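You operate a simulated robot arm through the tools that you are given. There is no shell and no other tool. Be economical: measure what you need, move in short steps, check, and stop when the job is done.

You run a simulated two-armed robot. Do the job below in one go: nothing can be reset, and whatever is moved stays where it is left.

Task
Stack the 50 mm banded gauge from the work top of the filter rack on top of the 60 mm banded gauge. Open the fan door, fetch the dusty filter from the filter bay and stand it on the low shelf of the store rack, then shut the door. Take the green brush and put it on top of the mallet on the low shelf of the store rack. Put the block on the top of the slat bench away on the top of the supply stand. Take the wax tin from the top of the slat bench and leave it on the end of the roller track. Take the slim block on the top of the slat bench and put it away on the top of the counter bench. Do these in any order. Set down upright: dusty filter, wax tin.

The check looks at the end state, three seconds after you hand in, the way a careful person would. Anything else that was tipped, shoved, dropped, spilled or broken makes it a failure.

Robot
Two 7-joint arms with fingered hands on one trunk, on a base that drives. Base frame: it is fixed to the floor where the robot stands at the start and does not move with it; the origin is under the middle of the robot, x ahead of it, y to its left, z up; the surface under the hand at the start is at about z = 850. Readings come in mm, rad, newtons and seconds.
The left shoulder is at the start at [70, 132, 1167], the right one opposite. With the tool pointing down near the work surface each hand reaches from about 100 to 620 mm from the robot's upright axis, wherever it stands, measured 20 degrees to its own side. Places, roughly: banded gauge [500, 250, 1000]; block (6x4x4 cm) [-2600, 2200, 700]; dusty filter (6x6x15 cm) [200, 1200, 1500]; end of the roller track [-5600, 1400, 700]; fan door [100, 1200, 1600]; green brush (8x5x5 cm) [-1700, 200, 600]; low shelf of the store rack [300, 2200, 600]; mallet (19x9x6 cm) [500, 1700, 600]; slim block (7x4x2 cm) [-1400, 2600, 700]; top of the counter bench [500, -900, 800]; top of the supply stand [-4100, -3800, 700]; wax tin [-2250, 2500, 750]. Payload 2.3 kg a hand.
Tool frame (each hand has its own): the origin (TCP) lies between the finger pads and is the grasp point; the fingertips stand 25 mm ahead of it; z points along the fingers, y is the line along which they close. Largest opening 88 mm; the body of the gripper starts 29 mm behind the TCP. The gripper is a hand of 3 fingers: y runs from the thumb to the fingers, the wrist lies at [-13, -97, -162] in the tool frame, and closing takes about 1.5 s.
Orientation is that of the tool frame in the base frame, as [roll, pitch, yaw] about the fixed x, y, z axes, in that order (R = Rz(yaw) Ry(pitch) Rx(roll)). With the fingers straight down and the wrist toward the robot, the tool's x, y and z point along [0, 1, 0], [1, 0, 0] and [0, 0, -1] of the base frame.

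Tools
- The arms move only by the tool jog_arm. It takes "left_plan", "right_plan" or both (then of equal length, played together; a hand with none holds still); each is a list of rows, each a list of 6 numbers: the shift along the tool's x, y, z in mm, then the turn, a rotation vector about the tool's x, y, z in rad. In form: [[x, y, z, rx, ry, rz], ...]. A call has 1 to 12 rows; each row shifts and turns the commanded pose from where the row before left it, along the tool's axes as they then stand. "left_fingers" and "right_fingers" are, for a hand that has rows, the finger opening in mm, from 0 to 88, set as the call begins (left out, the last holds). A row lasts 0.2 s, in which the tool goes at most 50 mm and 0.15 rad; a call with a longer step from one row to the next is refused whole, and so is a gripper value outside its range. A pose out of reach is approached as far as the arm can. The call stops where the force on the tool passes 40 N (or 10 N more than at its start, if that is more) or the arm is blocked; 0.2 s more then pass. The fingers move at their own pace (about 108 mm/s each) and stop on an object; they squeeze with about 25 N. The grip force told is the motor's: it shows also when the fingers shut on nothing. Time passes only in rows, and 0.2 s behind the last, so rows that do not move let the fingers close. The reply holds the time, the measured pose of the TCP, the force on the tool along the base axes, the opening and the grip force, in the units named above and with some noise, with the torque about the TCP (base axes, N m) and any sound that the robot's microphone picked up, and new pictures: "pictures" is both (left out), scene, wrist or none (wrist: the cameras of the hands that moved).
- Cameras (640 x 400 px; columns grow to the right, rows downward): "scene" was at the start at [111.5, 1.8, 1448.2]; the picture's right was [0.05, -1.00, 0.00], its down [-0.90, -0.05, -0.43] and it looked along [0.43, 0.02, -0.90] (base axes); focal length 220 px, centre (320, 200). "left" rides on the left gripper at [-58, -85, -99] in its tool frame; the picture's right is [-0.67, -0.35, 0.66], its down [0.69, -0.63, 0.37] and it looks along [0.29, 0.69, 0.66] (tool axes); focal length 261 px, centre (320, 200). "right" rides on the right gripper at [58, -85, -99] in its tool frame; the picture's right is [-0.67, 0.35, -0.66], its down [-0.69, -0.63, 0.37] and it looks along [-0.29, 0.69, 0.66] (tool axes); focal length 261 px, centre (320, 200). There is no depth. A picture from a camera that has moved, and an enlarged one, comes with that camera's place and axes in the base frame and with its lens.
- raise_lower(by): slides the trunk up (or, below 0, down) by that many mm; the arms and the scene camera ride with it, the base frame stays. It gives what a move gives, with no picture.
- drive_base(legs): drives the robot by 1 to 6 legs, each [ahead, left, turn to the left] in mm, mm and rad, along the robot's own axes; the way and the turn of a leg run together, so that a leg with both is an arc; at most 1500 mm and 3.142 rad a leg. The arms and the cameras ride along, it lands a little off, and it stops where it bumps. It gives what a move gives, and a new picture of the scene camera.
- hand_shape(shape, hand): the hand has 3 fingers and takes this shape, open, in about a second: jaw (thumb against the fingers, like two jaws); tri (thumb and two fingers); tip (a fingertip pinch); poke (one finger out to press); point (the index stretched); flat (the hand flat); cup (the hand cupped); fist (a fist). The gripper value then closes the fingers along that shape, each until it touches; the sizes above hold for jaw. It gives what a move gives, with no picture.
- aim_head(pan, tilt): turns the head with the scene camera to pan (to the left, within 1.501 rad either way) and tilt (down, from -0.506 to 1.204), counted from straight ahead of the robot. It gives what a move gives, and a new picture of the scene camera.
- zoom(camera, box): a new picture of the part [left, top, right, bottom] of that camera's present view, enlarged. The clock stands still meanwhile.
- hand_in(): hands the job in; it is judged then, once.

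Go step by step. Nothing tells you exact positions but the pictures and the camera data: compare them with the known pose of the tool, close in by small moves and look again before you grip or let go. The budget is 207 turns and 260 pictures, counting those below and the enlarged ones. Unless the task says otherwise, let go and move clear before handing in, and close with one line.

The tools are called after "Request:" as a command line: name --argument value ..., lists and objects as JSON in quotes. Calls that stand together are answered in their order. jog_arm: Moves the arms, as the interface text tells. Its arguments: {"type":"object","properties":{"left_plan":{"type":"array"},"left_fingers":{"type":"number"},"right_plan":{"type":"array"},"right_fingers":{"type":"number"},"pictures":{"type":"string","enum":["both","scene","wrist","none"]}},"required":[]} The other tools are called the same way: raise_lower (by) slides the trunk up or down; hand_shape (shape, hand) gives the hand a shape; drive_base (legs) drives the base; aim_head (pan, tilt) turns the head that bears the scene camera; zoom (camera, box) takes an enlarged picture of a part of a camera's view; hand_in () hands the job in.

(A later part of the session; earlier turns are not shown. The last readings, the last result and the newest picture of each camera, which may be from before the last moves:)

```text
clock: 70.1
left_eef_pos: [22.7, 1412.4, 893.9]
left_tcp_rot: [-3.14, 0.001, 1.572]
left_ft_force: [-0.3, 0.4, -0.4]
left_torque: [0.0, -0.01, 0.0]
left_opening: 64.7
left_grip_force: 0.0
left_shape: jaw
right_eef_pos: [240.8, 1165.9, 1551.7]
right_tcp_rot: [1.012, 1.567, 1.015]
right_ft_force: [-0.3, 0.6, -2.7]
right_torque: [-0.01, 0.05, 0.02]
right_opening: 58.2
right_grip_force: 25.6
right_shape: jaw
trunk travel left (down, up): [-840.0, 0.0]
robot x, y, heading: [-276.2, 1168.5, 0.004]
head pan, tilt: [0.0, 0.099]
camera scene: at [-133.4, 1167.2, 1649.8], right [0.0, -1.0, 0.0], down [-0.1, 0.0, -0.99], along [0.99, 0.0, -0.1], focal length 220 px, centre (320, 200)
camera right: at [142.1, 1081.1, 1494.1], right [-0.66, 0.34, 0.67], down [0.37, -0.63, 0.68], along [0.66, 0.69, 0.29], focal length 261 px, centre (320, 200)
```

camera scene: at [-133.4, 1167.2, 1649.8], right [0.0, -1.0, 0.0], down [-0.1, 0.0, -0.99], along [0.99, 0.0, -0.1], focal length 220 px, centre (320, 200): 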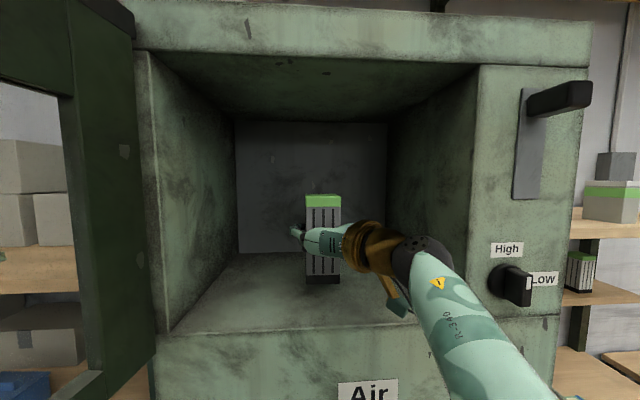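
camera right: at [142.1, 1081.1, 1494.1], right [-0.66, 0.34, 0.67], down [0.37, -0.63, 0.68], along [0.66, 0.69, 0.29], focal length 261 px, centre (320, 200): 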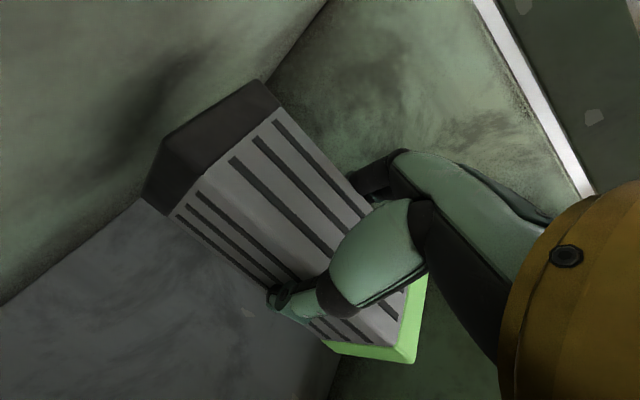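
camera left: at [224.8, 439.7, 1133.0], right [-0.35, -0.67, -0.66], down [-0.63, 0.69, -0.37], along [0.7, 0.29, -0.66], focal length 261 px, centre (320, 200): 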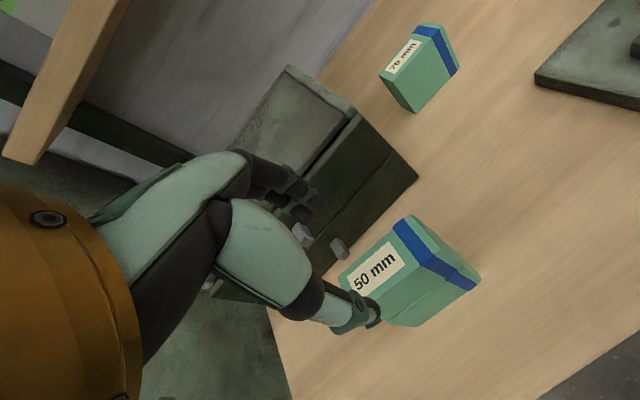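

The filter is held. I back straight out well clear of the door and look at the store rack.

Request:
drive_base --legs '[[-700, 0, 0]]'

Request:
drive_base --legs '[[0, 700, 0]]'

Request:
aim_head --pan 0.0 --tilt 0.6

```text
clock: 73.9
left_eef_pos: [-676.0, 1410.1, 893.9]
left_tcp_rot: [-3.14, -0.002, 1.583]
left_ft_force: [1.0, -0.4, 0.5]
left_torque: [0.03, -0.04, -0.01]
left_opening: 64.9
left_grip_force: 0.1
left_shape: jaw
right_eef_pos: [-453.8, 1165.3, 1550.8]
right_tcp_rot: [1.414, 1.568, 1.428]
right_ft_force: [0.4, 0.6, -2.4]
right_torque: [0.0, 0.04, -0.04]
right_opening: 57.6
right_grip_force: 24.7
right_shape: jaw
trunk travel left (down, up): [-840.0, 0.0]
robot x, y, heading: [-976.3, 1157.3, 0.018]
head pan, tilt: [0.0, 0.099]
camera scene: at [-828.3, 1161.5, 1649.6], right [0.02, -1.0, 0.0], down [-0.1, 0.0, -0.99], along [0.99, 0.02, -0.1], focal length 220 px, centre (320, 200)
```

scene: 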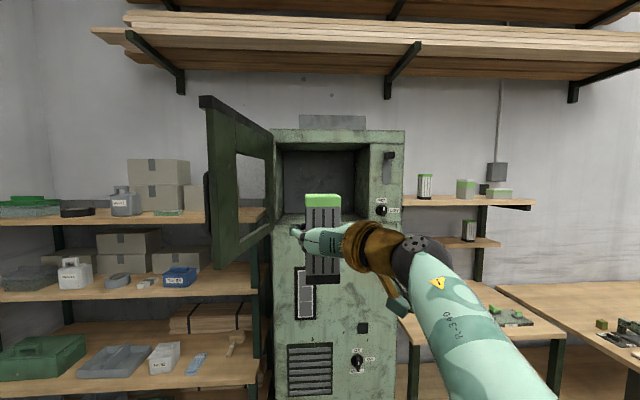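

```text
clock: 77.7
left_eef_pos: [-693.2, 2096.6, 893.0]
left_tcp_rot: [-3.14, 0.0, 1.587]
left_ft_force: [0.1, 0.1, 0.8]
left_torque: [0.0, 0.02, 0.01]
left_opening: 64.9
left_grip_force: 0.1
left_shape: jaw
right_eef_pos: [-469.2, 1852.4, 1553.0]
right_tcp_rot: [1.17, 1.566, 1.188]
right_ft_force: [0.7, -1.2, -2.8]
right_torque: [-0.03, -0.01, 0.05]
right_opening: 58.0
right_grip_force: 25.3
right_shape: jaw
trunk travel left (down, up): [-840.0, 0.0]
robot x, y, heading: [-985.9, 1846.7, 0.026]
head pan, tilt: [0.0, 0.099]
camera scene: at [-843.5, 1847.4, 1649.8], right [0.02, -1.0, 0.0], down [-0.1, 0.0, -0.99], along [0.99, 0.02, -0.1], focal length 220 px, centre (320, 200)
```

scene: 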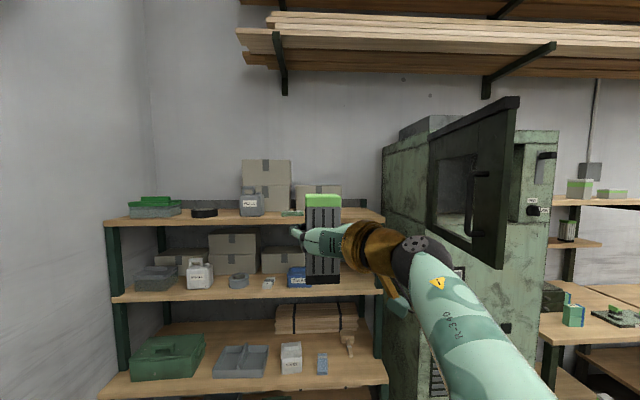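

```text
clock: 78.6
left_eef_pos: [-691.9, 2098.4, 893.5]
left_tcp_rot: [-3.138, -0.001, 1.589]
left_ft_force: [0.1, 0.0, -0.5]
left_torque: [-0.04, 0.0, -0.02]
left_opening: 64.9
left_grip_force: 0.0
left_shape: jaw
right_eef_pos: [-469.9, 1856.3, 1553.0]
right_tcp_rot: [1.274, 1.567, 1.292]
right_ft_force: [0.2, 0.8, -2.6]
right_torque: [0.03, 0.04, -0.03]
right_opening: 57.8
right_grip_force: 25.0
right_shape: jaw
trunk travel left (down, up): [-840.0, 0.0]
robot x, y, heading: [-987.3, 1849.3, 0.02]
head pan, tilt: [0.0, 0.6]
camera scene: at [-847.2, 1849.8, 1603.8], right [0.02, -1.0, 0.0], down [-0.56, -0.01, -0.83], along [0.82, 0.02, -0.56], focal length 220 px, centre (320, 200)
```

scene: 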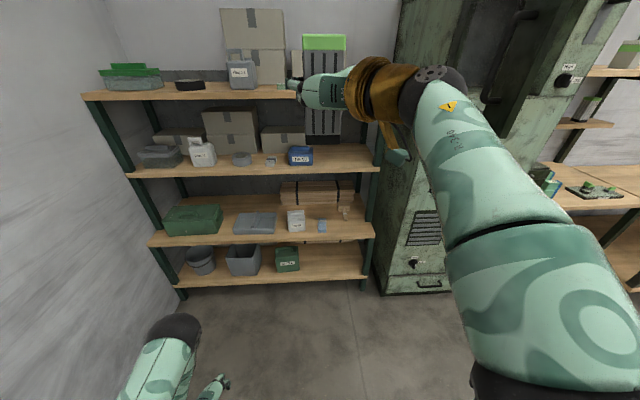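

Request:
zoom --camera "scene" --box '[220, 170, 390, 260]'

```text
3.76 times, centred on (305, 215) of scene
camera zoom: at [-847.2, 1849.8, 1603.8], right [0.02, -1.0, 0.0], down [-0.56, -0.01, -0.83], along [0.82, 0.02, -0.56], focal length 830 px, centre (376, 144)
```

zoom: 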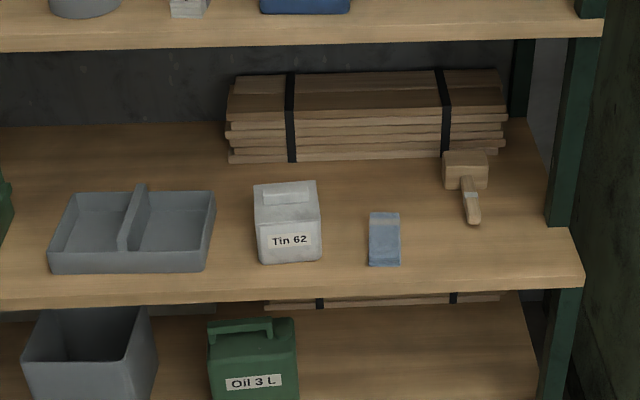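

Plan for the filter: set it at about (240,1778) on the low shelf, in the clear spot between the blue pad and the mallet. I lower the arm and trunk here first, away from the rack.

Request:
jog_arm --right_plan '[[42, 0, 0, 0, 0, 0], [42, 0, 0, 0, 0, 0], [42, 0, 0, 0, 0, 0], [42, 0, 0, 0, 0, 0], [42, 0, 0, 0, 0, 0], [40, 0, 0, 0, 0, 0], [0, 0, 0, 0, 0, 0]]' --pictures "none"

Request:
raise_lower --by -580

Request:
drive_base --legs '[[380, -90, -0.02]]'

```text
clock: 80.2
left_eef_pos: [-691.4, 2098.3, 893.0]
left_tcp_rot: [3.141, 0.001, 1.586]
left_ft_force: [0.2, -1.1, 0.6]
left_torque: [0.02, 0.01, 0.01]
left_opening: 64.9
left_grip_force: 0.1
left_shape: jaw
right_eef_pos: [-464.6, 1849.4, 1312.5]
right_tcp_rot: [1.086, 1.538, 1.09]
right_ft_force: [-0.3, 0.0, -1.7]
right_torque: [0.02, 0.01, 0.02]
right_opening: 57.6
right_grip_force: 25.0
right_shape: jaw
trunk travel left (down, up): [-840.0, 0.0]
robot x, y, heading: [-985.3, 1847.2, 0.018]
head pan, tilt: [0.0, 0.6]
```

```text
refused: -580 is not a number from -400 to 400
```

```text
clock: 82.7
left_eef_pos: [-304.3, 2007.2, 893.5]
left_tcp_rot: [-3.141, 0.001, 1.569]
left_ft_force: [-0.2, -0.3, 0.7]
left_torque: [-0.02, -0.04, -0.01]
left_opening: 64.9
left_grip_force: 0.0
left_shape: jaw
right_eef_pos: [-81.4, 1754.5, 1309.2]
right_tcp_rot: [1.507, 1.538, 1.49]
right_ft_force: [0.0, -0.9, -1.8]
right_torque: [0.03, 0.04, 0.02]
right_opening: 57.7
right_grip_force: 24.8
right_shape: jaw
trunk travel left (down, up): [-840.0, 0.0]
robot x, y, heading: [-605.9, 1759.3, 0.003]
head pan, tilt: [0.0, 0.6]
camera scene: at [-466.2, 1761.4, 1604.0], right [0.0, -1.0, 0.0], down [-0.56, 0.0, -0.83], along [0.83, 0.0, -0.56], focal length 220 px, centre (320, 200)
```

scene: 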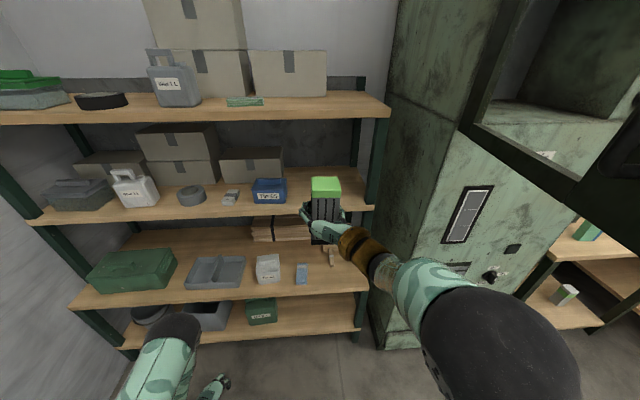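

Request:
raise_lower --by -400

Request:
raise_lower --by -180

Request:
aim_head --pan -0.1 --tilt 0.45

Request:
zoom --camera "right" --box '[0, 0, 640, 400]'

```text
clock: 86.5
left_eef_pos: [-303.5, 2006.5, 492.5]
left_tcp_rot: [-3.14, 0.001, 1.571]
left_ft_force: [-0.7, -0.6, 0.2]
left_torque: [0.05, 0.02, 0.01]
left_opening: 65.0
left_grip_force: 0.0
left_shape: jaw
right_eef_pos: [-79.9, 1750.4, 909.4]
right_tcp_rot: [1.53, 1.525, 1.508]
right_ft_force: [0.0, 0.2, -2.2]
right_torque: [0.02, 0.05, -0.02]
right_opening: 57.6
right_grip_force: 25.1
right_shape: jaw
trunk travel left (down, up): [-440.0, 400.0]
robot x, y, heading: [-600.1, 1759.7, 0.003]
head pan, tilt: [0.0, 0.6]
```

```text
clock: 88.5
left_eef_pos: [-305.1, 2007.8, 313.5]
left_tcp_rot: [-3.141, 0.0, 1.57]
left_ft_force: [-0.7, -0.5, 0.3]
left_torque: [0.01, -0.03, -0.01]
left_opening: 64.5
left_grip_force: 0.1
left_shape: jaw
right_eef_pos: [-79.8, 1750.7, 730.9]
right_tcp_rot: [1.532, 1.528, 1.51]
right_ft_force: [0.7, -0.4, -2.2]
right_torque: [0.02, 0.05, 0.02]
right_opening: 57.8
right_grip_force: 24.8
right_shape: jaw
trunk travel left (down, up): [-260.0, 580.0]
robot x, y, heading: [-602.9, 1761.2, -0.001]
head pan, tilt: [0.0, 0.6]
```

```text
clock: 89.2
left_eef_pos: [-304.2, 2007.4, 312.4]
left_tcp_rot: [-3.139, 0.001, 1.573]
left_ft_force: [-0.1, -0.5, -1.0]
left_torque: [0.01, 0.01, -0.01]
left_opening: 64.9
left_grip_force: 0.0
left_shape: jaw
right_eef_pos: [-79.5, 1750.6, 729.7]
right_tcp_rot: [1.536, 1.527, 1.515]
right_ft_force: [-0.3, 0.3, -2.3]
right_torque: [-0.01, 0.04, 0.0]
right_opening: 57.6
right_grip_force: 25.5
right_shape: jaw
trunk travel left (down, up): [-260.0, 580.0]
robot x, y, heading: [-602.3, 1763.1, 0.011]
head pan, tilt: [-0.099, 0.45]
camera scene: at [-460.7, 1751.6, 1037.2], right [-0.1, -1.0, 0.0], down [-0.43, 0.04, -0.9], along [0.9, -0.09, -0.44], focal length 220 px, centre (320, 200)
```

scene: 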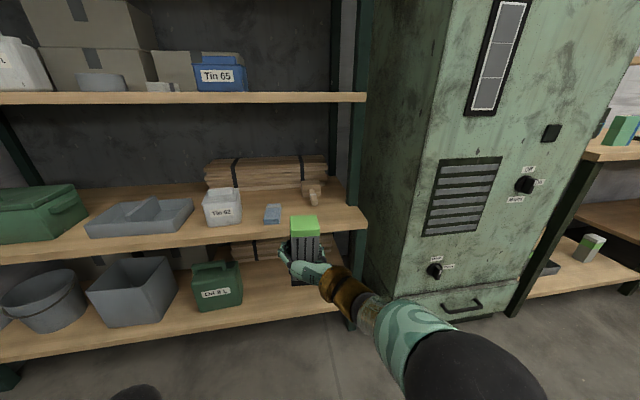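

```text
1.00 times, centred on (320, 200) of right (not enlarged: the box is as wide or as high as the picture)
camera zoom: at [-180.2, 1669.7, 668.1], right [-0.65, 0.33, 0.68], down [0.35, -0.67, 0.66], along [0.67, 0.67, 0.32], focal length 261 px, centre (320, 200)
```

zoom: 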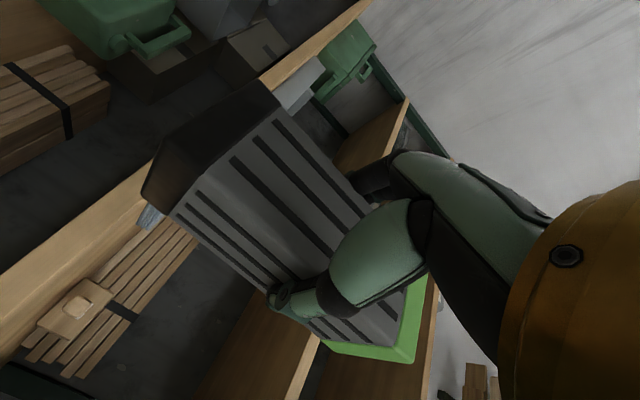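

I correct a small roll tilt, then drive in toward the shelf with the filter about 45 mm above it.

Request:
jog_arm --right_plan '[[0, 0, 0, 0, 0, -0.044], [0, 0, 0, 0, 0, 0]]' --pictures "none"

Request:
drive_base --legs '[[230, 26, -0.005]]'

Request:
zoom --camera "right" --box '[0, 0, 640, 400]'

```text
clock: 89.8
left_eef_pos: [-304.0, 2006.9, 312.1]
left_tcp_rot: [-3.14, 0.001, 1.57]
left_ft_force: [-1.2, -0.1, 0.5]
left_torque: [-0.02, 0.03, 0.0]
left_opening: 64.8
left_grip_force: 0.0
left_shape: jaw
right_eef_pos: [-77.5, 1747.9, 730.6]
right_tcp_rot: [1.398, 1.565, 1.371]
right_ft_force: [-0.5, 0.2, -2.7]
right_torque: [0.03, 0.02, -0.01]
right_opening: 57.9
right_grip_force: 24.7
right_shape: jaw
trunk travel left (down, up): [-260.0, 580.0]
robot x, y, heading: [-600.6, 1760.1, 0.001]
head pan, tilt: [-0.099, 0.45]
```

```text
clock: 91.6
left_eef_pos: [-72.4, 2030.0, 312.0]
left_tcp_rot: [-3.139, -0.001, 1.567]
left_ft_force: [-0.9, -0.1, 0.0]
left_torque: [-0.01, 0.01, 0.01]
left_opening: 65.0
left_grip_force: 0.0
left_shape: jaw
right_eef_pos: [151.1, 1771.4, 731.6]
right_tcp_rot: [1.128, 1.563, 1.097]
right_ft_force: [-0.5, -0.2, -2.2]
right_torque: [-0.03, 0.03, -0.01]
right_opening: 57.8
right_grip_force: 24.6
right_shape: jaw
trunk travel left (down, up): [-260.0, 580.0]
robot x, y, heading: [-374.4, 1784.2, 0.001]
head pan, tilt: [-0.099, 0.45]
camera scene: at [-230.4, 1776.3, 1037.2], right [-0.1, -0.99, 0.0], down [-0.43, 0.04, -0.9], along [0.9, -0.09, -0.44], focal length 220 px, centre (320, 200)
```

scene: 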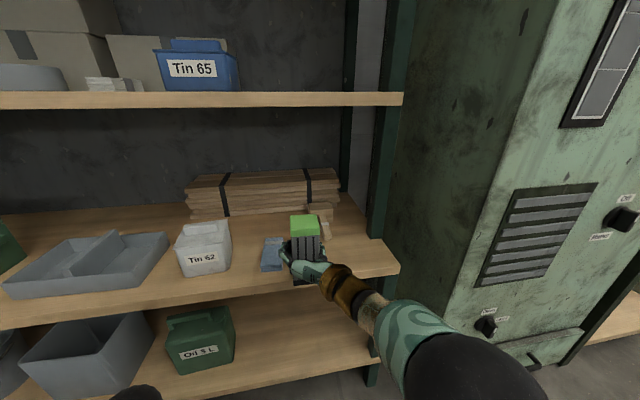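

```text
1.00 times, centred on (320, 200) of right (not enlarged: the box is as wide or as high as the picture)
camera zoom: at [50.0, 1689.3, 672.3], right [-0.65, 0.36, 0.67], down [0.35, -0.64, 0.68], along [0.68, 0.67, 0.29], focal length 261 px, centre (320, 200)
```

zoom: 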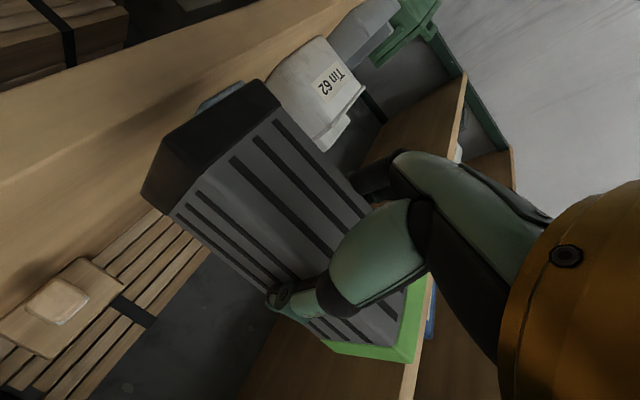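

Request:
drive_base --legs '[[100, -3, 0]]'

Request:
zoom --camera "scene" --box '[220, 180, 400, 320]'

Request:
zoom --camera "right" --box '[0, 0, 640, 400]'

```text
clock: 92.7
left_eef_pos: [26.8, 2028.1, 312.5]
left_tcp_rot: [-3.139, 0.0, 1.565]
left_ft_force: [0.3, -0.3, -0.3]
left_torque: [0.0, 0.03, -0.02]
left_opening: 64.7
left_grip_force: 0.1
left_shape: jaw
right_eef_pos: [252.0, 1764.9, 732.5]
right_tcp_rot: [1.582, 1.558, 1.547]
right_ft_force: [0.4, 0.5, -2.5]
right_torque: [-0.01, 0.08, -0.02]
right_opening: 57.7
right_grip_force: 25.1
right_shape: jaw
trunk travel left (down, up): [-260.0, 580.0]
robot x, y, heading: [-271.3, 1784.3, 0.001]
head pan, tilt: [-0.099, 0.45]
camera scene: at [-130.8, 1773.1, 1037.2], right [-0.1, -0.99, 0.0], down [-0.43, 0.04, -0.9], along [0.9, -0.09, -0.44], focal length 220 px, centre (320, 200)
```

scene: 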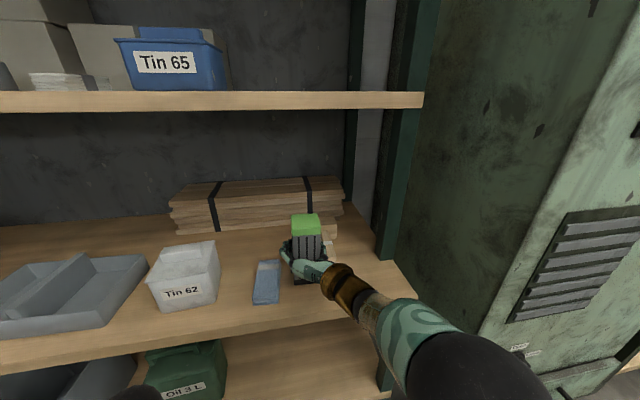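

```text
2.86 times, centred on (310, 250) of scene
camera zoom: at [-130.8, 1773.1, 1037.2], right [-0.1, -0.99, 0.0], down [-0.43, 0.04, -0.9], along [0.9, -0.09, -0.44], focal length 630 px, centre (349, 57)
```

zoom: 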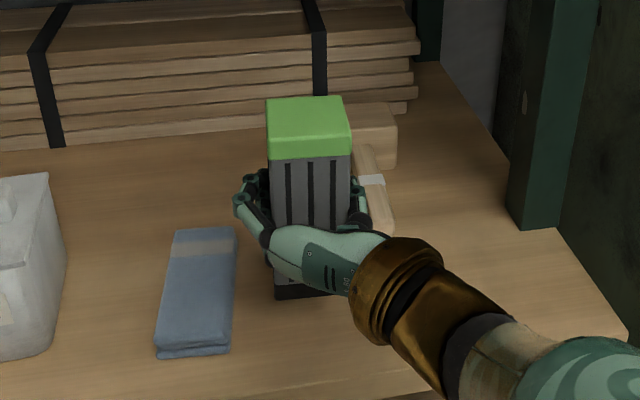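

```text
1.00 times, centred on (320, 200) of right (not enlarged: the box is as wide or as high as the picture)
camera zoom: at [150.0, 1684.7, 672.9], right [-0.64, 0.36, 0.67], down [0.34, -0.65, 0.68], along [0.68, 0.67, 0.29], focal length 261 px, centre (320, 200)
```

zoom: 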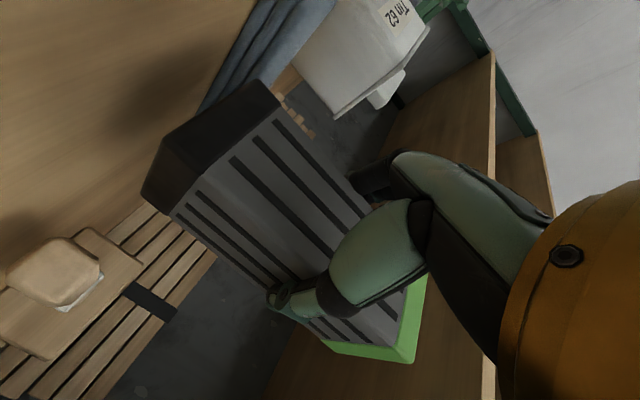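

Request:
jog_arm --right_plan '[[12, 0, 0, 0, 0, -0.012], [12, 0, 0, 0, 0, 0], [12, 0, 0, 0, 0, 0], [4, 0, 0, 0, 0, 0], [0, 0, 0, 0, 0, 0]]' --pictures "wrist"

Request:
zoom --camera "scene" --box '[220, 180, 400, 320]'

```text
clock: 93.9
left_eef_pos: [25.9, 2028.2, 313.7]
left_tcp_rot: [3.141, 0.002, 1.566]
left_ft_force: [0.3, 1.0, -0.2]
left_torque: [0.0, 0.0, 0.01]
left_opening: 64.8
left_grip_force: 0.0
left_shape: jaw
right_eef_pos: [254.6, 1756.6, 700.7]
right_tcp_rot: [1.286, 1.537, 1.231]
right_ft_force: [1.7, 4.5, 11.8]
right_torque: [0.14, 0.06, -0.01]
right_opening: 57.7
right_grip_force: 24.6
right_shape: jaw
trunk travel left (down, up): [-260.0, 580.0]
robot x, y, heading: [-274.0, 1781.6, -0.005]
head pan, tilt: [-0.099, 0.45]
camera right: at [151.6, 1679.1, 639.4], right [-0.64, 0.36, 0.67], down [0.32, -0.67, 0.67], along [0.7, 0.65, 0.31], focal length 261 px, centre (320, 200)
```

right: 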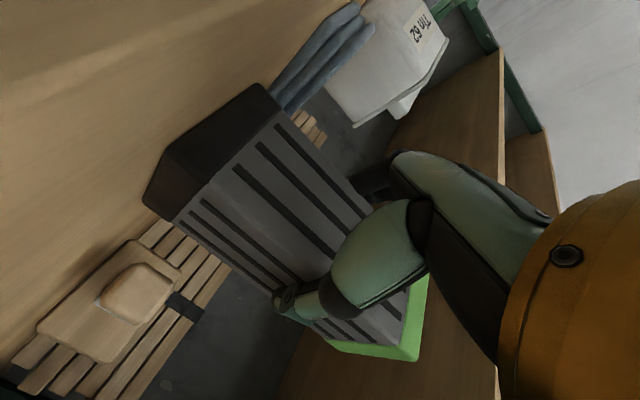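

```text
2.86 times, centred on (310, 250) of scene
camera zoom: at [-133.6, 1774.4, 1037.9], right [-0.1, -0.99, 0.0], down [-0.43, 0.04, -0.9], along [0.9, -0.09, -0.43], focal length 630 px, centre (349, 57)
```

zoom: 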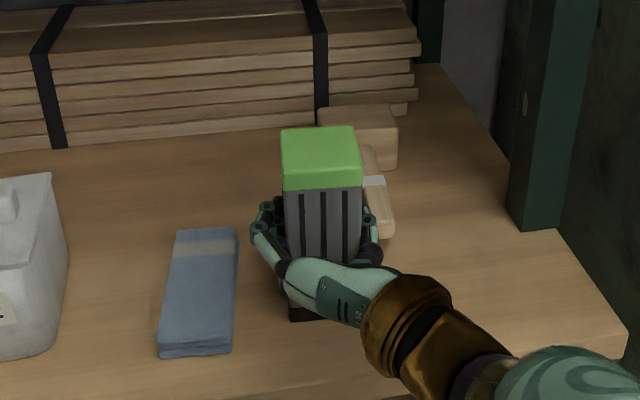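

The force shows contact already; the shelf is higher than the rough 600. I ease up slightly and check pose and tilt.

Request:
jog_arm --right_plan '[[-8, 0, 0, 0, 0, 0], [0, 0, 0, 0, 0, 0]]' --pictures "none"

```text
clock: 94.5
left_eef_pos: [26.3, 2026.9, 314.3]
left_tcp_rot: [3.141, 0.0, 1.564]
left_ft_force: [-0.3, -0.5, 0.5]
left_torque: [0.0, -0.01, 0.02]
left_opening: 64.7
left_grip_force: 0.1
left_shape: jaw
right_eef_pos: [254.0, 1753.8, 701.5]
right_tcp_rot: [1.843, 1.543, 1.783]
right_ft_force: [-0.2, -1.0, 0.3]
right_torque: [-0.02, -0.04, -0.01]
right_opening: 57.8
right_grip_force: 25.5
right_shape: jaw
trunk travel left (down, up): [-260.0, 580.0]
robot x, y, heading: [-269.8, 1785.3, -0.001]
head pan, tilt: [-0.099, 0.45]
```

Request:
jog_arm --right_plan '[[-6, 6, 0, 0, 0, 0], [0, 0, 0, 0, 0, -0.028], [0, 0, 0, 0, 0, 0]]' --pictures "wrist"

Request:
zoom --camera "scene" --box '[240, 190, 380, 310]'

```text
clock: 95.3
left_eef_pos: [27.2, 2027.2, 312.6]
left_tcp_rot: [-3.141, 0.0, 1.565]
left_ft_force: [1.2, 0.0, -0.5]
left_torque: [0.03, -0.01, 0.0]
left_opening: 64.7
left_grip_force: 0.0
left_shape: jaw
right_eef_pos: [255.5, 1761.7, 709.3]
right_tcp_rot: [2.415, 1.566, 2.361]
right_ft_force: [-0.7, 0.3, -2.3]
right_torque: [0.02, 0.01, -0.01]
right_opening: 57.6
right_grip_force: 25.1
right_shape: jaw
trunk travel left (down, up): [-260.0, 580.0]
robot x, y, heading: [-275.9, 1785.9, 0.003]
head pan, tilt: [-0.099, 0.45]
camera right: at [151.9, 1682.3, 652.3], right [-0.63, 0.38, 0.67], down [0.33, -0.65, 0.68], along [0.7, 0.66, 0.29], focal length 261 px, centre (320, 200)
```

right: 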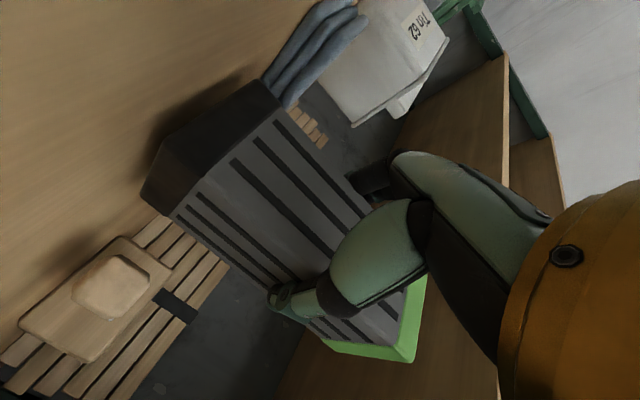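

```text
3.33 times, centred on (310, 250) of scene
camera zoom: at [-131.2, 1773.1, 1037.2], right [-0.1, -0.99, 0.0], down [-0.43, 0.04, -0.9], along [0.9, -0.09, -0.44], focal length 735 px, centre (353, 33)
```

zoom: 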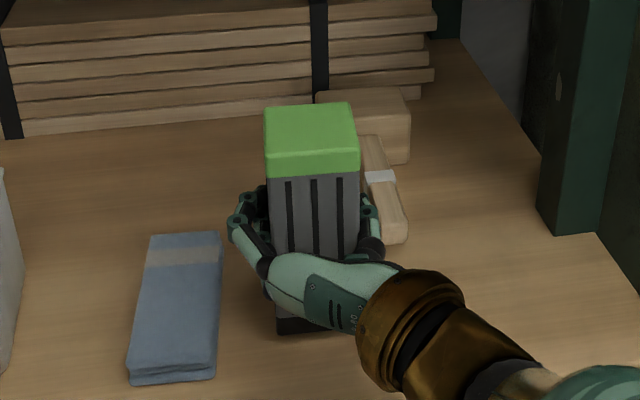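

Request:
jog_arm --right_plan '[[3, 0, 0, 0, 0, 0], [3, 0, 0, 0, 0, 0], [0, 0, 0, 0, 0, 0]]' --pictures "none"

Request:
jog_arm --right_plan '[[2, 0, 0, 0, 0, 0], [0, 0, 0, 0, 0, 0]]' --pictures "wrist"

```text
clock: 96.1
left_eef_pos: [26.3, 2027.8, 312.9]
left_tcp_rot: [-3.14, 0.0, 1.565]
left_ft_force: [-0.3, -0.3, 0.4]
left_torque: [-0.02, -0.02, -0.03]
left_opening: 65.0
left_grip_force: 0.0
left_shape: jaw
right_eef_pos: [255.5, 1762.2, 706.0]
right_tcp_rot: [1.033, 1.567, 0.977]
right_ft_force: [-1.0, 0.9, -2.8]
right_torque: [-0.02, -0.01, 0.04]
right_opening: 57.8
right_grip_force: 25.0
right_shape: jaw
trunk travel left (down, up): [-260.0, 580.0]
robot x, y, heading: [-275.2, 1782.1, -0.004]
head pan, tilt: [-0.099, 0.45]
```

```text
clock: 96.7
left_eef_pos: [26.4, 2028.4, 313.5]
left_tcp_rot: [-3.139, 0.0, 1.566]
left_ft_force: [0.0, -1.0, -0.4]
left_torque: [-0.01, 0.0, 0.0]
left_opening: 64.6
left_grip_force: 0.1
left_shape: jaw
right_eef_pos: [255.7, 1760.0, 703.2]
right_tcp_rot: [1.772, 1.568, 1.714]
right_ft_force: [-0.5, -0.8, -0.3]
right_torque: [0.08, 0.02, 0.02]
right_opening: 58.0
right_grip_force: 24.9
right_shape: jaw
trunk travel left (down, up): [-260.0, 580.0]
robot x, y, heading: [-274.0, 1782.2, 0.002]
head pan, tilt: [-0.099, 0.45]
camera right: at [151.6, 1681.9, 645.0], right [-0.63, 0.38, 0.67], down [0.33, -0.65, 0.68], along [0.7, 0.65, 0.29], focal length 261 px, centre (320, 200)
```

right: 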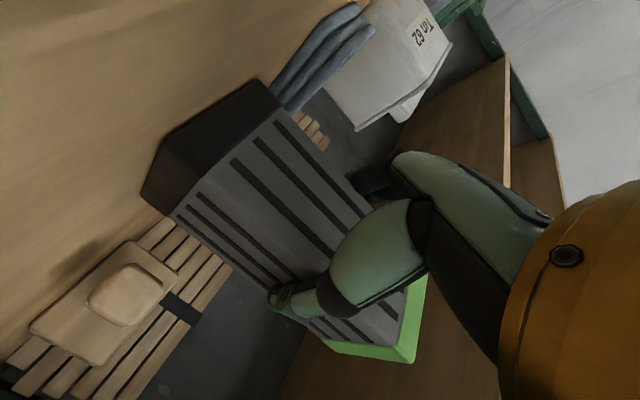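

Contact made while upright. Releasing, then backing straight out with the base.

Request:
jog_arm --right_plan '[[0, 0, 0, 0, 0, 0], [0, 0, 0, 0, 0, 0], [0, 0, 0, 0, 0, 0], [0, 0, 0, 0, 0, 0]]' --right_fingers 78 --pictures "wrist"

Request:
drive_base --legs '[[-150, 0, 0]]'

```text
clock: 97.7
left_eef_pos: [26.8, 2026.9, 313.4]
left_tcp_rot: [-3.141, -0.001, 1.565]
left_ft_force: [-0.4, -0.2, -0.2]
left_torque: [0.03, 0.0, 0.0]
left_opening: 64.9
left_grip_force: 0.1
left_shape: jaw
right_eef_pos: [255.1, 1762.2, 703.0]
right_tcp_rot: [1.456, 1.567, 1.398]
right_ft_force: [-0.4, -0.2, 0.8]
right_torque: [-0.01, 0.02, 0.0]
right_opening: 77.8
right_grip_force: 0.0
right_shape: jaw
trunk travel left (down, up): [-260.0, 580.0]
robot x, y, heading: [-274.5, 1782.5, -0.005]
head pan, tilt: [-0.099, 0.45]
camera right: at [151.4, 1682.2, 645.2], right [-0.63, 0.38, 0.67], down [0.33, -0.65, 0.68], along [0.7, 0.65, 0.29], focal length 261 px, centre (320, 200)
```

right: 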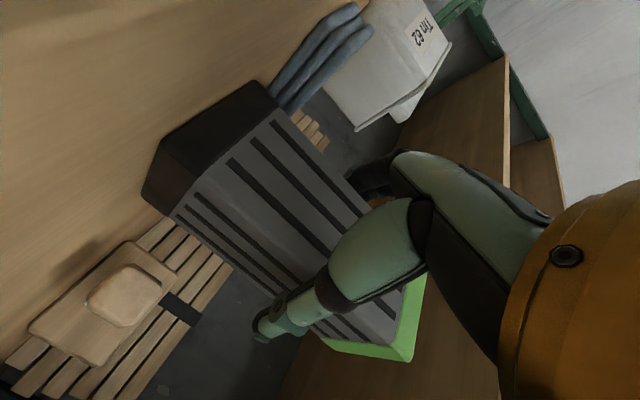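

```text
clock: 99.1
left_eef_pos: [-119.6, 2026.8, 313.3]
left_tcp_rot: [-3.141, 0.0, 1.564]
left_ft_force: [-0.1, -0.4, -0.7]
left_torque: [-0.03, -0.03, -0.03]
left_opening: 64.8
left_grip_force: 0.0
left_shape: jaw
right_eef_pos: [108.0, 1761.5, 704.9]
right_tcp_rot: [1.12, 1.567, 1.063]
right_ft_force: [0.0, 0.1, 0.5]
right_torque: [-0.01, 0.01, 0.0]
right_opening: 77.7
right_grip_force: 0.1
right_shape: jaw
trunk travel left (down, up): [-260.0, 580.0]
robot x, y, heading: [-418.7, 1784.4, -0.002]
head pan, tilt: [-0.099, 0.45]
camera scene: at [-279.3, 1773.2, 1037.4], right [-0.1, -0.99, 0.0], down [-0.43, 0.04, -0.9], along [0.9, -0.09, -0.44], focal length 220 px, centre (320, 200)
```

scene: 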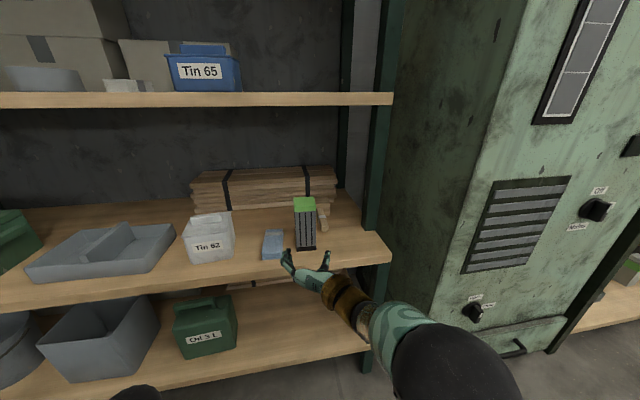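

The filter stands well. Next, shutting the door: I back off to the left, raise the trunk and arm to door height.

Request:
drive_base --legs '[[-310, 120, 0]]'

Request:
raise_lower --by 400

Request:
raise_lower --by 180

Request:
jog_arm --right_plan '[[-42, 0, 0, 0, 0, 0], [-42, 0, 0, 0, 0, 0], [-42, 0, 0, 0, 0, 0], [-42, 0, 0, 0, 0, 0], [-42, 0, 0, 0, 0, 0], [-42, 0, 0, 0, 0, 0], [0, 0, 0, 0, 0, 0]]' --right_fingers 0 --pictures "none"

Request:
aim_head --pan -0.4 --tilt 0.1

```text
clock: 101.3
left_eef_pos: [-431.4, 2148.2, 313.3]
left_tcp_rot: [3.141, 0.0, 1.566]
left_ft_force: [-0.6, 0.8, 0.0]
left_torque: [0.01, -0.03, 0.01]
left_opening: 64.9
left_grip_force: 0.0
left_shape: jaw
right_eef_pos: [-202.9, 1879.9, 705.6]
right_tcp_rot: [1.666, 1.557, 1.603]
right_ft_force: [-0.5, -0.1, 0.1]
right_torque: [0.03, 0.0, -0.01]
right_opening: 77.9
right_grip_force: 0.0
right_shape: jaw
trunk travel left (down, up): [-260.0, 580.0]
robot x, y, heading: [-735.9, 1907.2, -0.003]
head pan, tilt: [-0.099, 0.45]
camera scene: at [-591.0, 1894.2, 1037.4], right [-0.1, -0.99, 0.0], down [-0.43, 0.04, -0.9], along [0.9, -0.09, -0.44], focal length 220 px, centre (320, 200)
```

scene: 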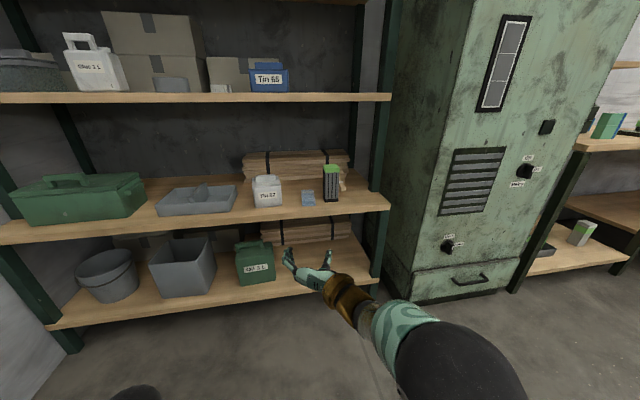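

```text
clock: 105.1
left_eef_pos: [-432.5, 2148.4, 713.1]
left_tcp_rot: [-3.141, 0.0, 1.566]
left_ft_force: [0.0, 0.0, -0.3]
left_torque: [-0.02, 0.02, 0.01]
left_opening: 64.9
left_grip_force: 0.2
left_shape: jaw
right_eef_pos: [-203.0, 1878.4, 1106.2]
right_tcp_rot: [1.564, 1.554, 1.499]
right_ft_force: [0.5, -0.3, 0.0]
right_torque: [0.04, -0.06, -0.04]
right_opening: 78.0
right_grip_force: 0.1
right_shape: jaw
trunk travel left (down, up): [-660.0, 180.0]
robot x, y, heading: [-733.9, 1906.7, -0.003]
head pan, tilt: [-0.099, 0.45]
```

```text
clock: 107.1
left_eef_pos: [-431.8, 2148.8, 891.9]
left_tcp_rot: [-3.141, 0.0, 1.567]
left_ft_force: [0.7, -0.2, -0.1]
left_torque: [-0.02, 0.0, -0.03]
left_opening: 64.8
left_grip_force: 0.0
left_shape: jaw
right_eef_pos: [-202.4, 1878.4, 1286.6]
right_tcp_rot: [1.611, 1.553, 1.543]
right_ft_force: [-0.1, 1.1, 0.3]
right_torque: [-0.04, 0.02, 0.0]
right_opening: 78.0
right_grip_force: 0.2
right_shape: jaw
trunk travel left (down, up): [-840.0, 0.0]
robot x, y, heading: [-733.4, 1908.7, -0.002]
head pan, tilt: [-0.099, 0.45]
```

```text
clock: 108.7
left_eef_pos: [-431.9, 2148.7, 893.0]
left_tcp_rot: [-3.14, 0.0, 1.566]
left_ft_force: [-0.4, 0.9, 0.0]
left_torque: [-0.04, -0.04, 0.02]
left_opening: 64.7
left_grip_force: 0.1
left_shape: jaw
right_eef_pos: [-204.3, 1874.4, 1537.7]
right_tcp_rot: [1.597, 1.558, 1.532]
right_ft_force: [0.3, 0.1, 0.4]
right_torque: [0.01, 0.04, -0.02]
right_opening: 0.1
right_grip_force: 25.4
right_shape: jaw
trunk travel left (down, up): [-840.0, 0.0]
robot x, y, heading: [-730.8, 1908.0, 0.002]
head pan, tilt: [-0.099, 0.45]
```

```text
clock: 109.5
left_eef_pos: [-432.1, 2149.0, 893.4]
left_tcp_rot: [-3.141, -0.001, 1.566]
left_ft_force: [-0.4, 0.8, -0.5]
left_torque: [0.01, 0.01, 0.0]
left_opening: 64.9
left_grip_force: 0.2
left_shape: jaw
right_eef_pos: [-205.5, 1874.2, 1536.7]
right_tcp_rot: [1.549, 1.555, 1.485]
right_ft_force: [-1.3, -0.5, 0.6]
right_torque: [-0.03, 0.0, -0.02]
right_opening: 0.0
right_grip_force: 25.1
right_shape: jaw
trunk travel left (down, up): [-840.0, 0.0]
robot x, y, heading: [-731.2, 1903.6, 0.001]
head pan, tilt: [-0.4, 0.099]
camera scene: at [-597.4, 1867.4, 1649.9], right [-0.39, -0.92, 0.0], down [-0.09, 0.04, -0.99], along [0.92, -0.39, -0.1], focal length 220 px, centre (320, 200)
```

scene: 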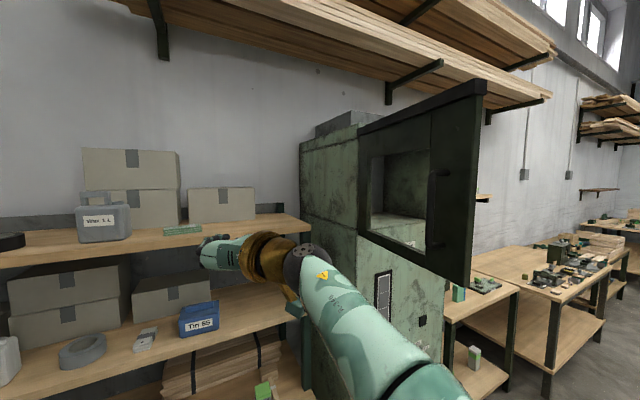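

The door is at about 88°. I drive right so the hand's side sweeps the door toward closed.

Request:
drive_base --legs '[[0, -600, 0]]'

```text
clock: 112.9
left_eef_pos: [-433.0, 1559.3, 894.1]
left_tcp_rot: [-3.139, 0.001, 1.567]
left_ft_force: [0.0, -0.5, 1.1]
left_torque: [0.0, 0.01, 0.03]
left_opening: 64.8
left_grip_force: 0.0
left_shape: jaw
right_eef_pos: [-205.5, 1287.4, 1537.0]
right_tcp_rot: [1.537, 1.56, 1.476]
right_ft_force: [-0.5, 0.2, -0.4]
right_torque: [0.02, -0.03, 0.01]
right_opening: 0.0
right_grip_force: 25.3
right_shape: jaw
trunk travel left (down, up): [-840.0, 0.0]
robot x, y, heading: [-730.9, 1313.2, 0.001]
head pan, tilt: [-0.4, 0.099]
camera scene: at [-597.5, 1279.2, 1650.0], right [-0.39, -0.92, 0.0], down [-0.09, 0.04, -1.0], along [0.92, -0.39, -0.1], focal length 220 px, centre (320, 200)
```

scene: 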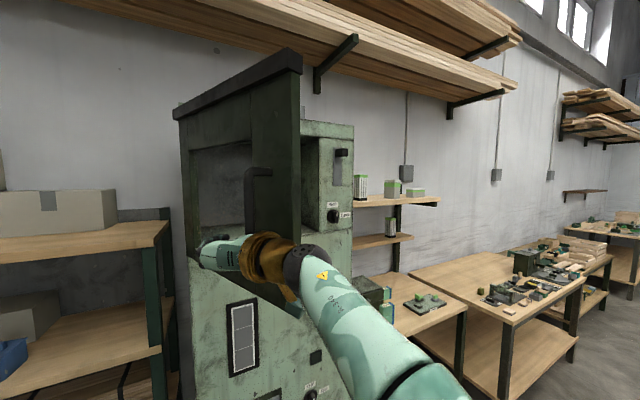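

Request:
drive_base --legs '[[0, -190, 0]]'

Request:
zoom --camera "right" --box '[0, 0, 640, 400]'

```text
clock: 114.4
left_eef_pos: [-432.3, 1373.2, 892.6]
left_tcp_rot: [-3.139, 0.003, 1.568]
left_ft_force: [-0.5, -0.2, -0.1]
left_torque: [-0.01, -0.02, 0.01]
left_opening: 64.6
left_grip_force: 0.2
left_shape: jaw
right_eef_pos: [-205.3, 1102.0, 1537.6]
right_tcp_rot: [1.411, 1.561, 1.349]
right_ft_force: [0.7, 1.3, 0.0]
right_torque: [0.01, 0.0, -0.04]
right_opening: 0.2
right_grip_force: 25.0
right_shape: jaw
trunk travel left (down, up): [-840.0, 0.0]
robot x, y, heading: [-735.2, 1124.5, 0.004]
head pan, tilt: [-0.4, 0.099]
camera scene: at [-597.7, 1094.3, 1650.0], right [-0.39, -0.92, 0.0], down [-0.09, 0.04, -1.0], along [0.92, -0.39, -0.1], focal length 220 px, centre (320, 200)
```

scene: 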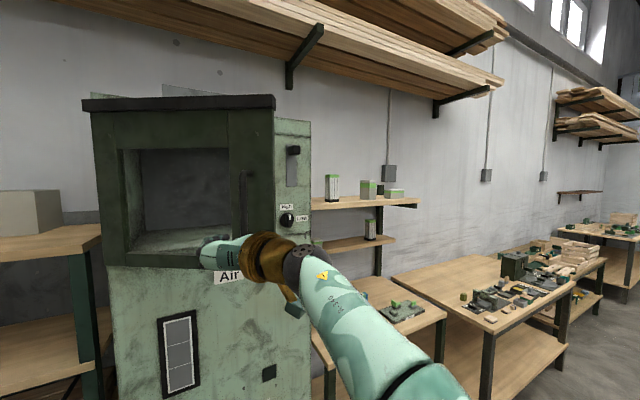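

```text
1.00 times, centred on (320, 200) of right (not enlarged: the box is as wide or as high as the picture)
camera zoom: at [-309.2, 1023.6, 1477.9], right [-0.63, 0.38, 0.67], down [0.33, -0.66, 0.68], along [0.7, 0.65, 0.29], focal length 261 px, centre (320, 200)
```

zoom: 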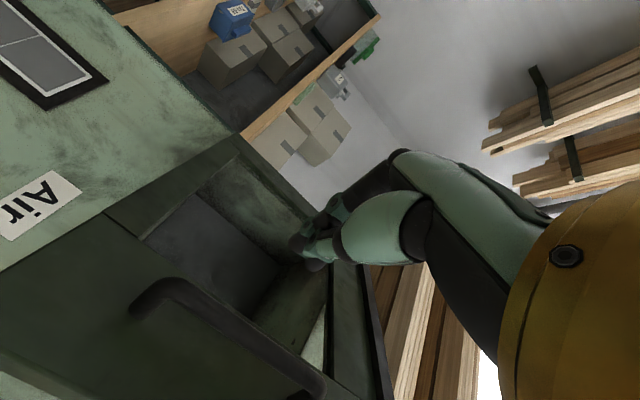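

The door swung almost closed. I line the closed hand up with the handle and push it shut.

Request:
drive_base --legs '[[0, -108, 0], [215, 0, 0]]'

Request:
zoom --camera "right" --box '[0, 0, 640, 400]'

```text
clock: 116.9
left_eef_pos: [-215.7, 1243.6, 898.4]
left_tcp_rot: [3.137, -0.014, 1.538]
left_ft_force: [-0.2, 1.1, 0.5]
left_torque: [-0.01, -0.02, -0.02]
left_opening: 65.0
left_grip_force: 0.1
left_shape: jaw
right_eef_pos: [-0.5, 952.5, 1538.5]
right_tcp_rot: [1.419, 1.542, 1.326]
right_ft_force: [-7.9, -27.8, -6.8]
right_torque: [-0.02, 0.11, -0.54]
right_opening: 0.2
right_grip_force: 25.0
right_shape: jaw
trunk travel left (down, up): [-840.0, 0.0]
robot x, y, heading: [-514.9, 1016.0, -0.026]
head pan, tilt: [-0.4, 0.099]
camera scene: at [-393.8, 955.2, 1649.9], right [-0.42, -0.91, -0.02], down [-0.08, 0.06, -0.99], along [0.91, -0.41, -0.1], focal length 220 px, centre (320, 200)
```

scene: 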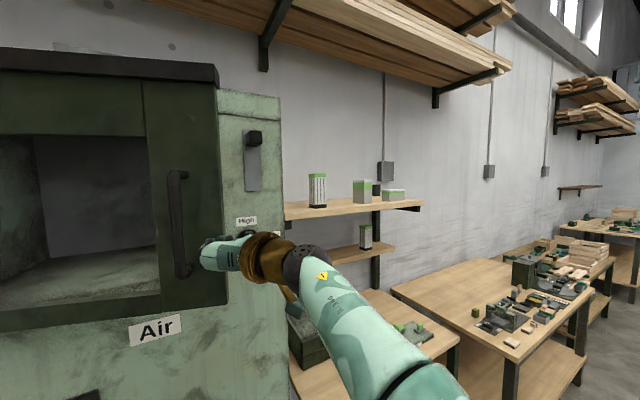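

```text
1.00 times, centred on (320, 200) of right (not enlarged: the box is as wide or as high as the picture)
camera zoom: at [-105.9, 879.0, 1477.8], right [-0.63, 0.39, 0.68], down [0.3, -0.68, 0.67], along [0.72, 0.62, 0.31], focal length 261 px, centre (320, 200)
```

zoom: 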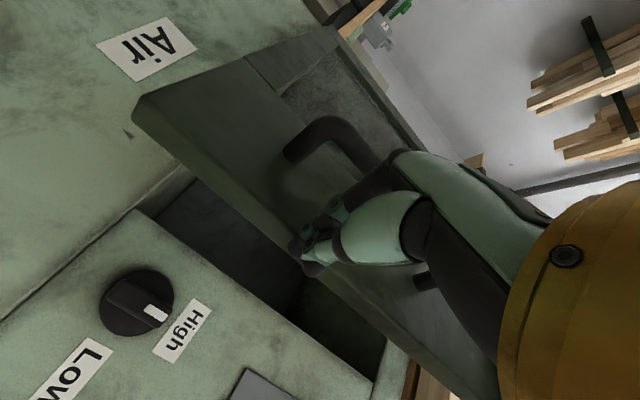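

The hand slid to the right side of the handle bar. I back off a little and re-read before pushing the door frame beside the bar.

Request:
drive_base --legs '[[-60, 0, 0.026]]'

Request:
zoom --camera "right" --box '[0, 0, 640, 400]'

```text
clock: 117.8
left_eef_pos: [-276.0, 1251.7, 897.3]
left_tcp_rot: [-3.141, -0.013, 1.565]
left_ft_force: [1.3, 0.7, 0.4]
left_torque: [0.0, 0.05, 0.01]
left_opening: 64.8
left_grip_force: 0.1
left_shape: jaw
right_eef_pos: [-48.7, 966.6, 1536.5]
right_tcp_rot: [1.604, 1.543, 1.537]
right_ft_force: [-6.8, -20.5, 3.5]
right_torque: [-0.02, -0.09, -0.33]
right_opening: 0.2
right_grip_force: 25.5
right_shape: jaw
trunk travel left (down, up): [-840.0, 0.0]
robot x, y, heading: [-581.2, 1018.7, -0.0]
head pan, tilt: [-0.4, 0.099]
camera scene: at [-440.4, 959.9, 1649.5], right [-0.39, -0.92, -0.01], down [-0.09, 0.05, -0.99], along [0.92, -0.39, -0.11], focal length 220 px, centre (320, 200)
```

scene: 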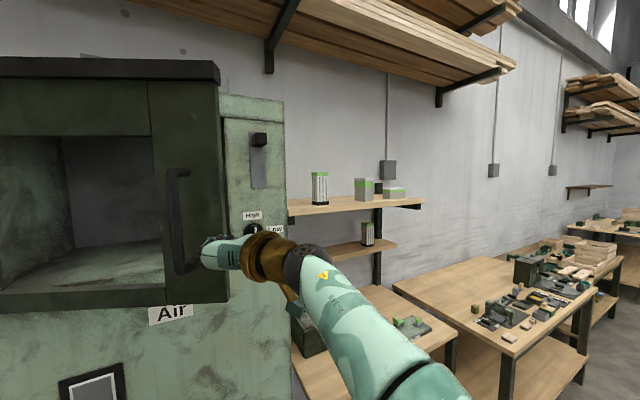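

```text
1.00 times, centred on (320, 200) of right (not enlarged: the box is as wide or as high as the picture)
camera zoom: at [-152.0, 890.3, 1476.3], right [-0.63, 0.37, 0.68], down [0.32, -0.67, 0.67], along [0.71, 0.64, 0.3], focal length 261 px, centre (320, 200)
```

zoom: 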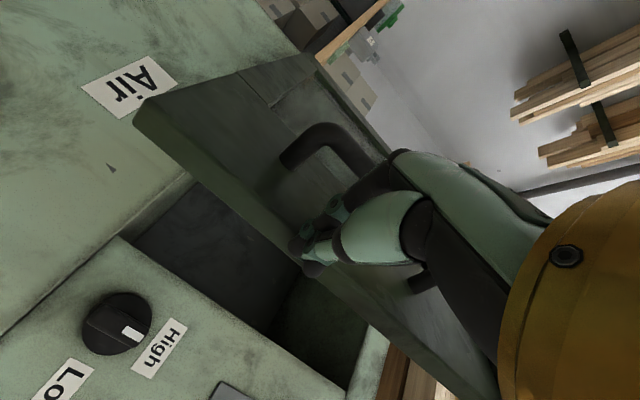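

Request:
jog_arm --right_plan '[[0, -15, 0, 0, 0, 0], [0, -15, 0, 0, 0, 0], [0, 0, 0, 0, 0, 0]]' --pictures "wrist"

```text
clock: 118.6
left_eef_pos: [-276.7, 1263.3, 893.2]
left_tcp_rot: [-3.141, 0.0, 1.564]
left_ft_force: [0.2, 0.3, 0.4]
left_torque: [0.0, -0.04, -0.01]
left_opening: 65.0
left_grip_force: 0.1
left_shape: jaw
right_eef_pos: [-50.6, 957.9, 1537.8]
right_tcp_rot: [1.447, 1.557, 1.381]
right_ft_force: [-0.9, 0.2, 0.2]
right_torque: [-0.02, -0.03, -0.02]
right_opening: 0.0
right_grip_force: 24.8
right_shape: jaw
trunk travel left (down, up): [-840.0, 0.0]
robot x, y, heading: [-578.6, 1019.1, -0.003]
head pan, tilt: [-0.4, 0.099]
camera right: at [-155.0, 880.7, 1477.9], right [-0.63, 0.38, 0.67], down [0.32, -0.66, 0.68], along [0.7, 0.64, 0.3], focal length 261 px, centre (320, 200)
```

right: 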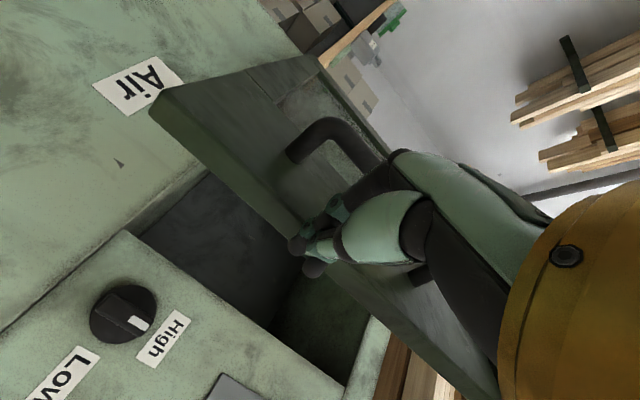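

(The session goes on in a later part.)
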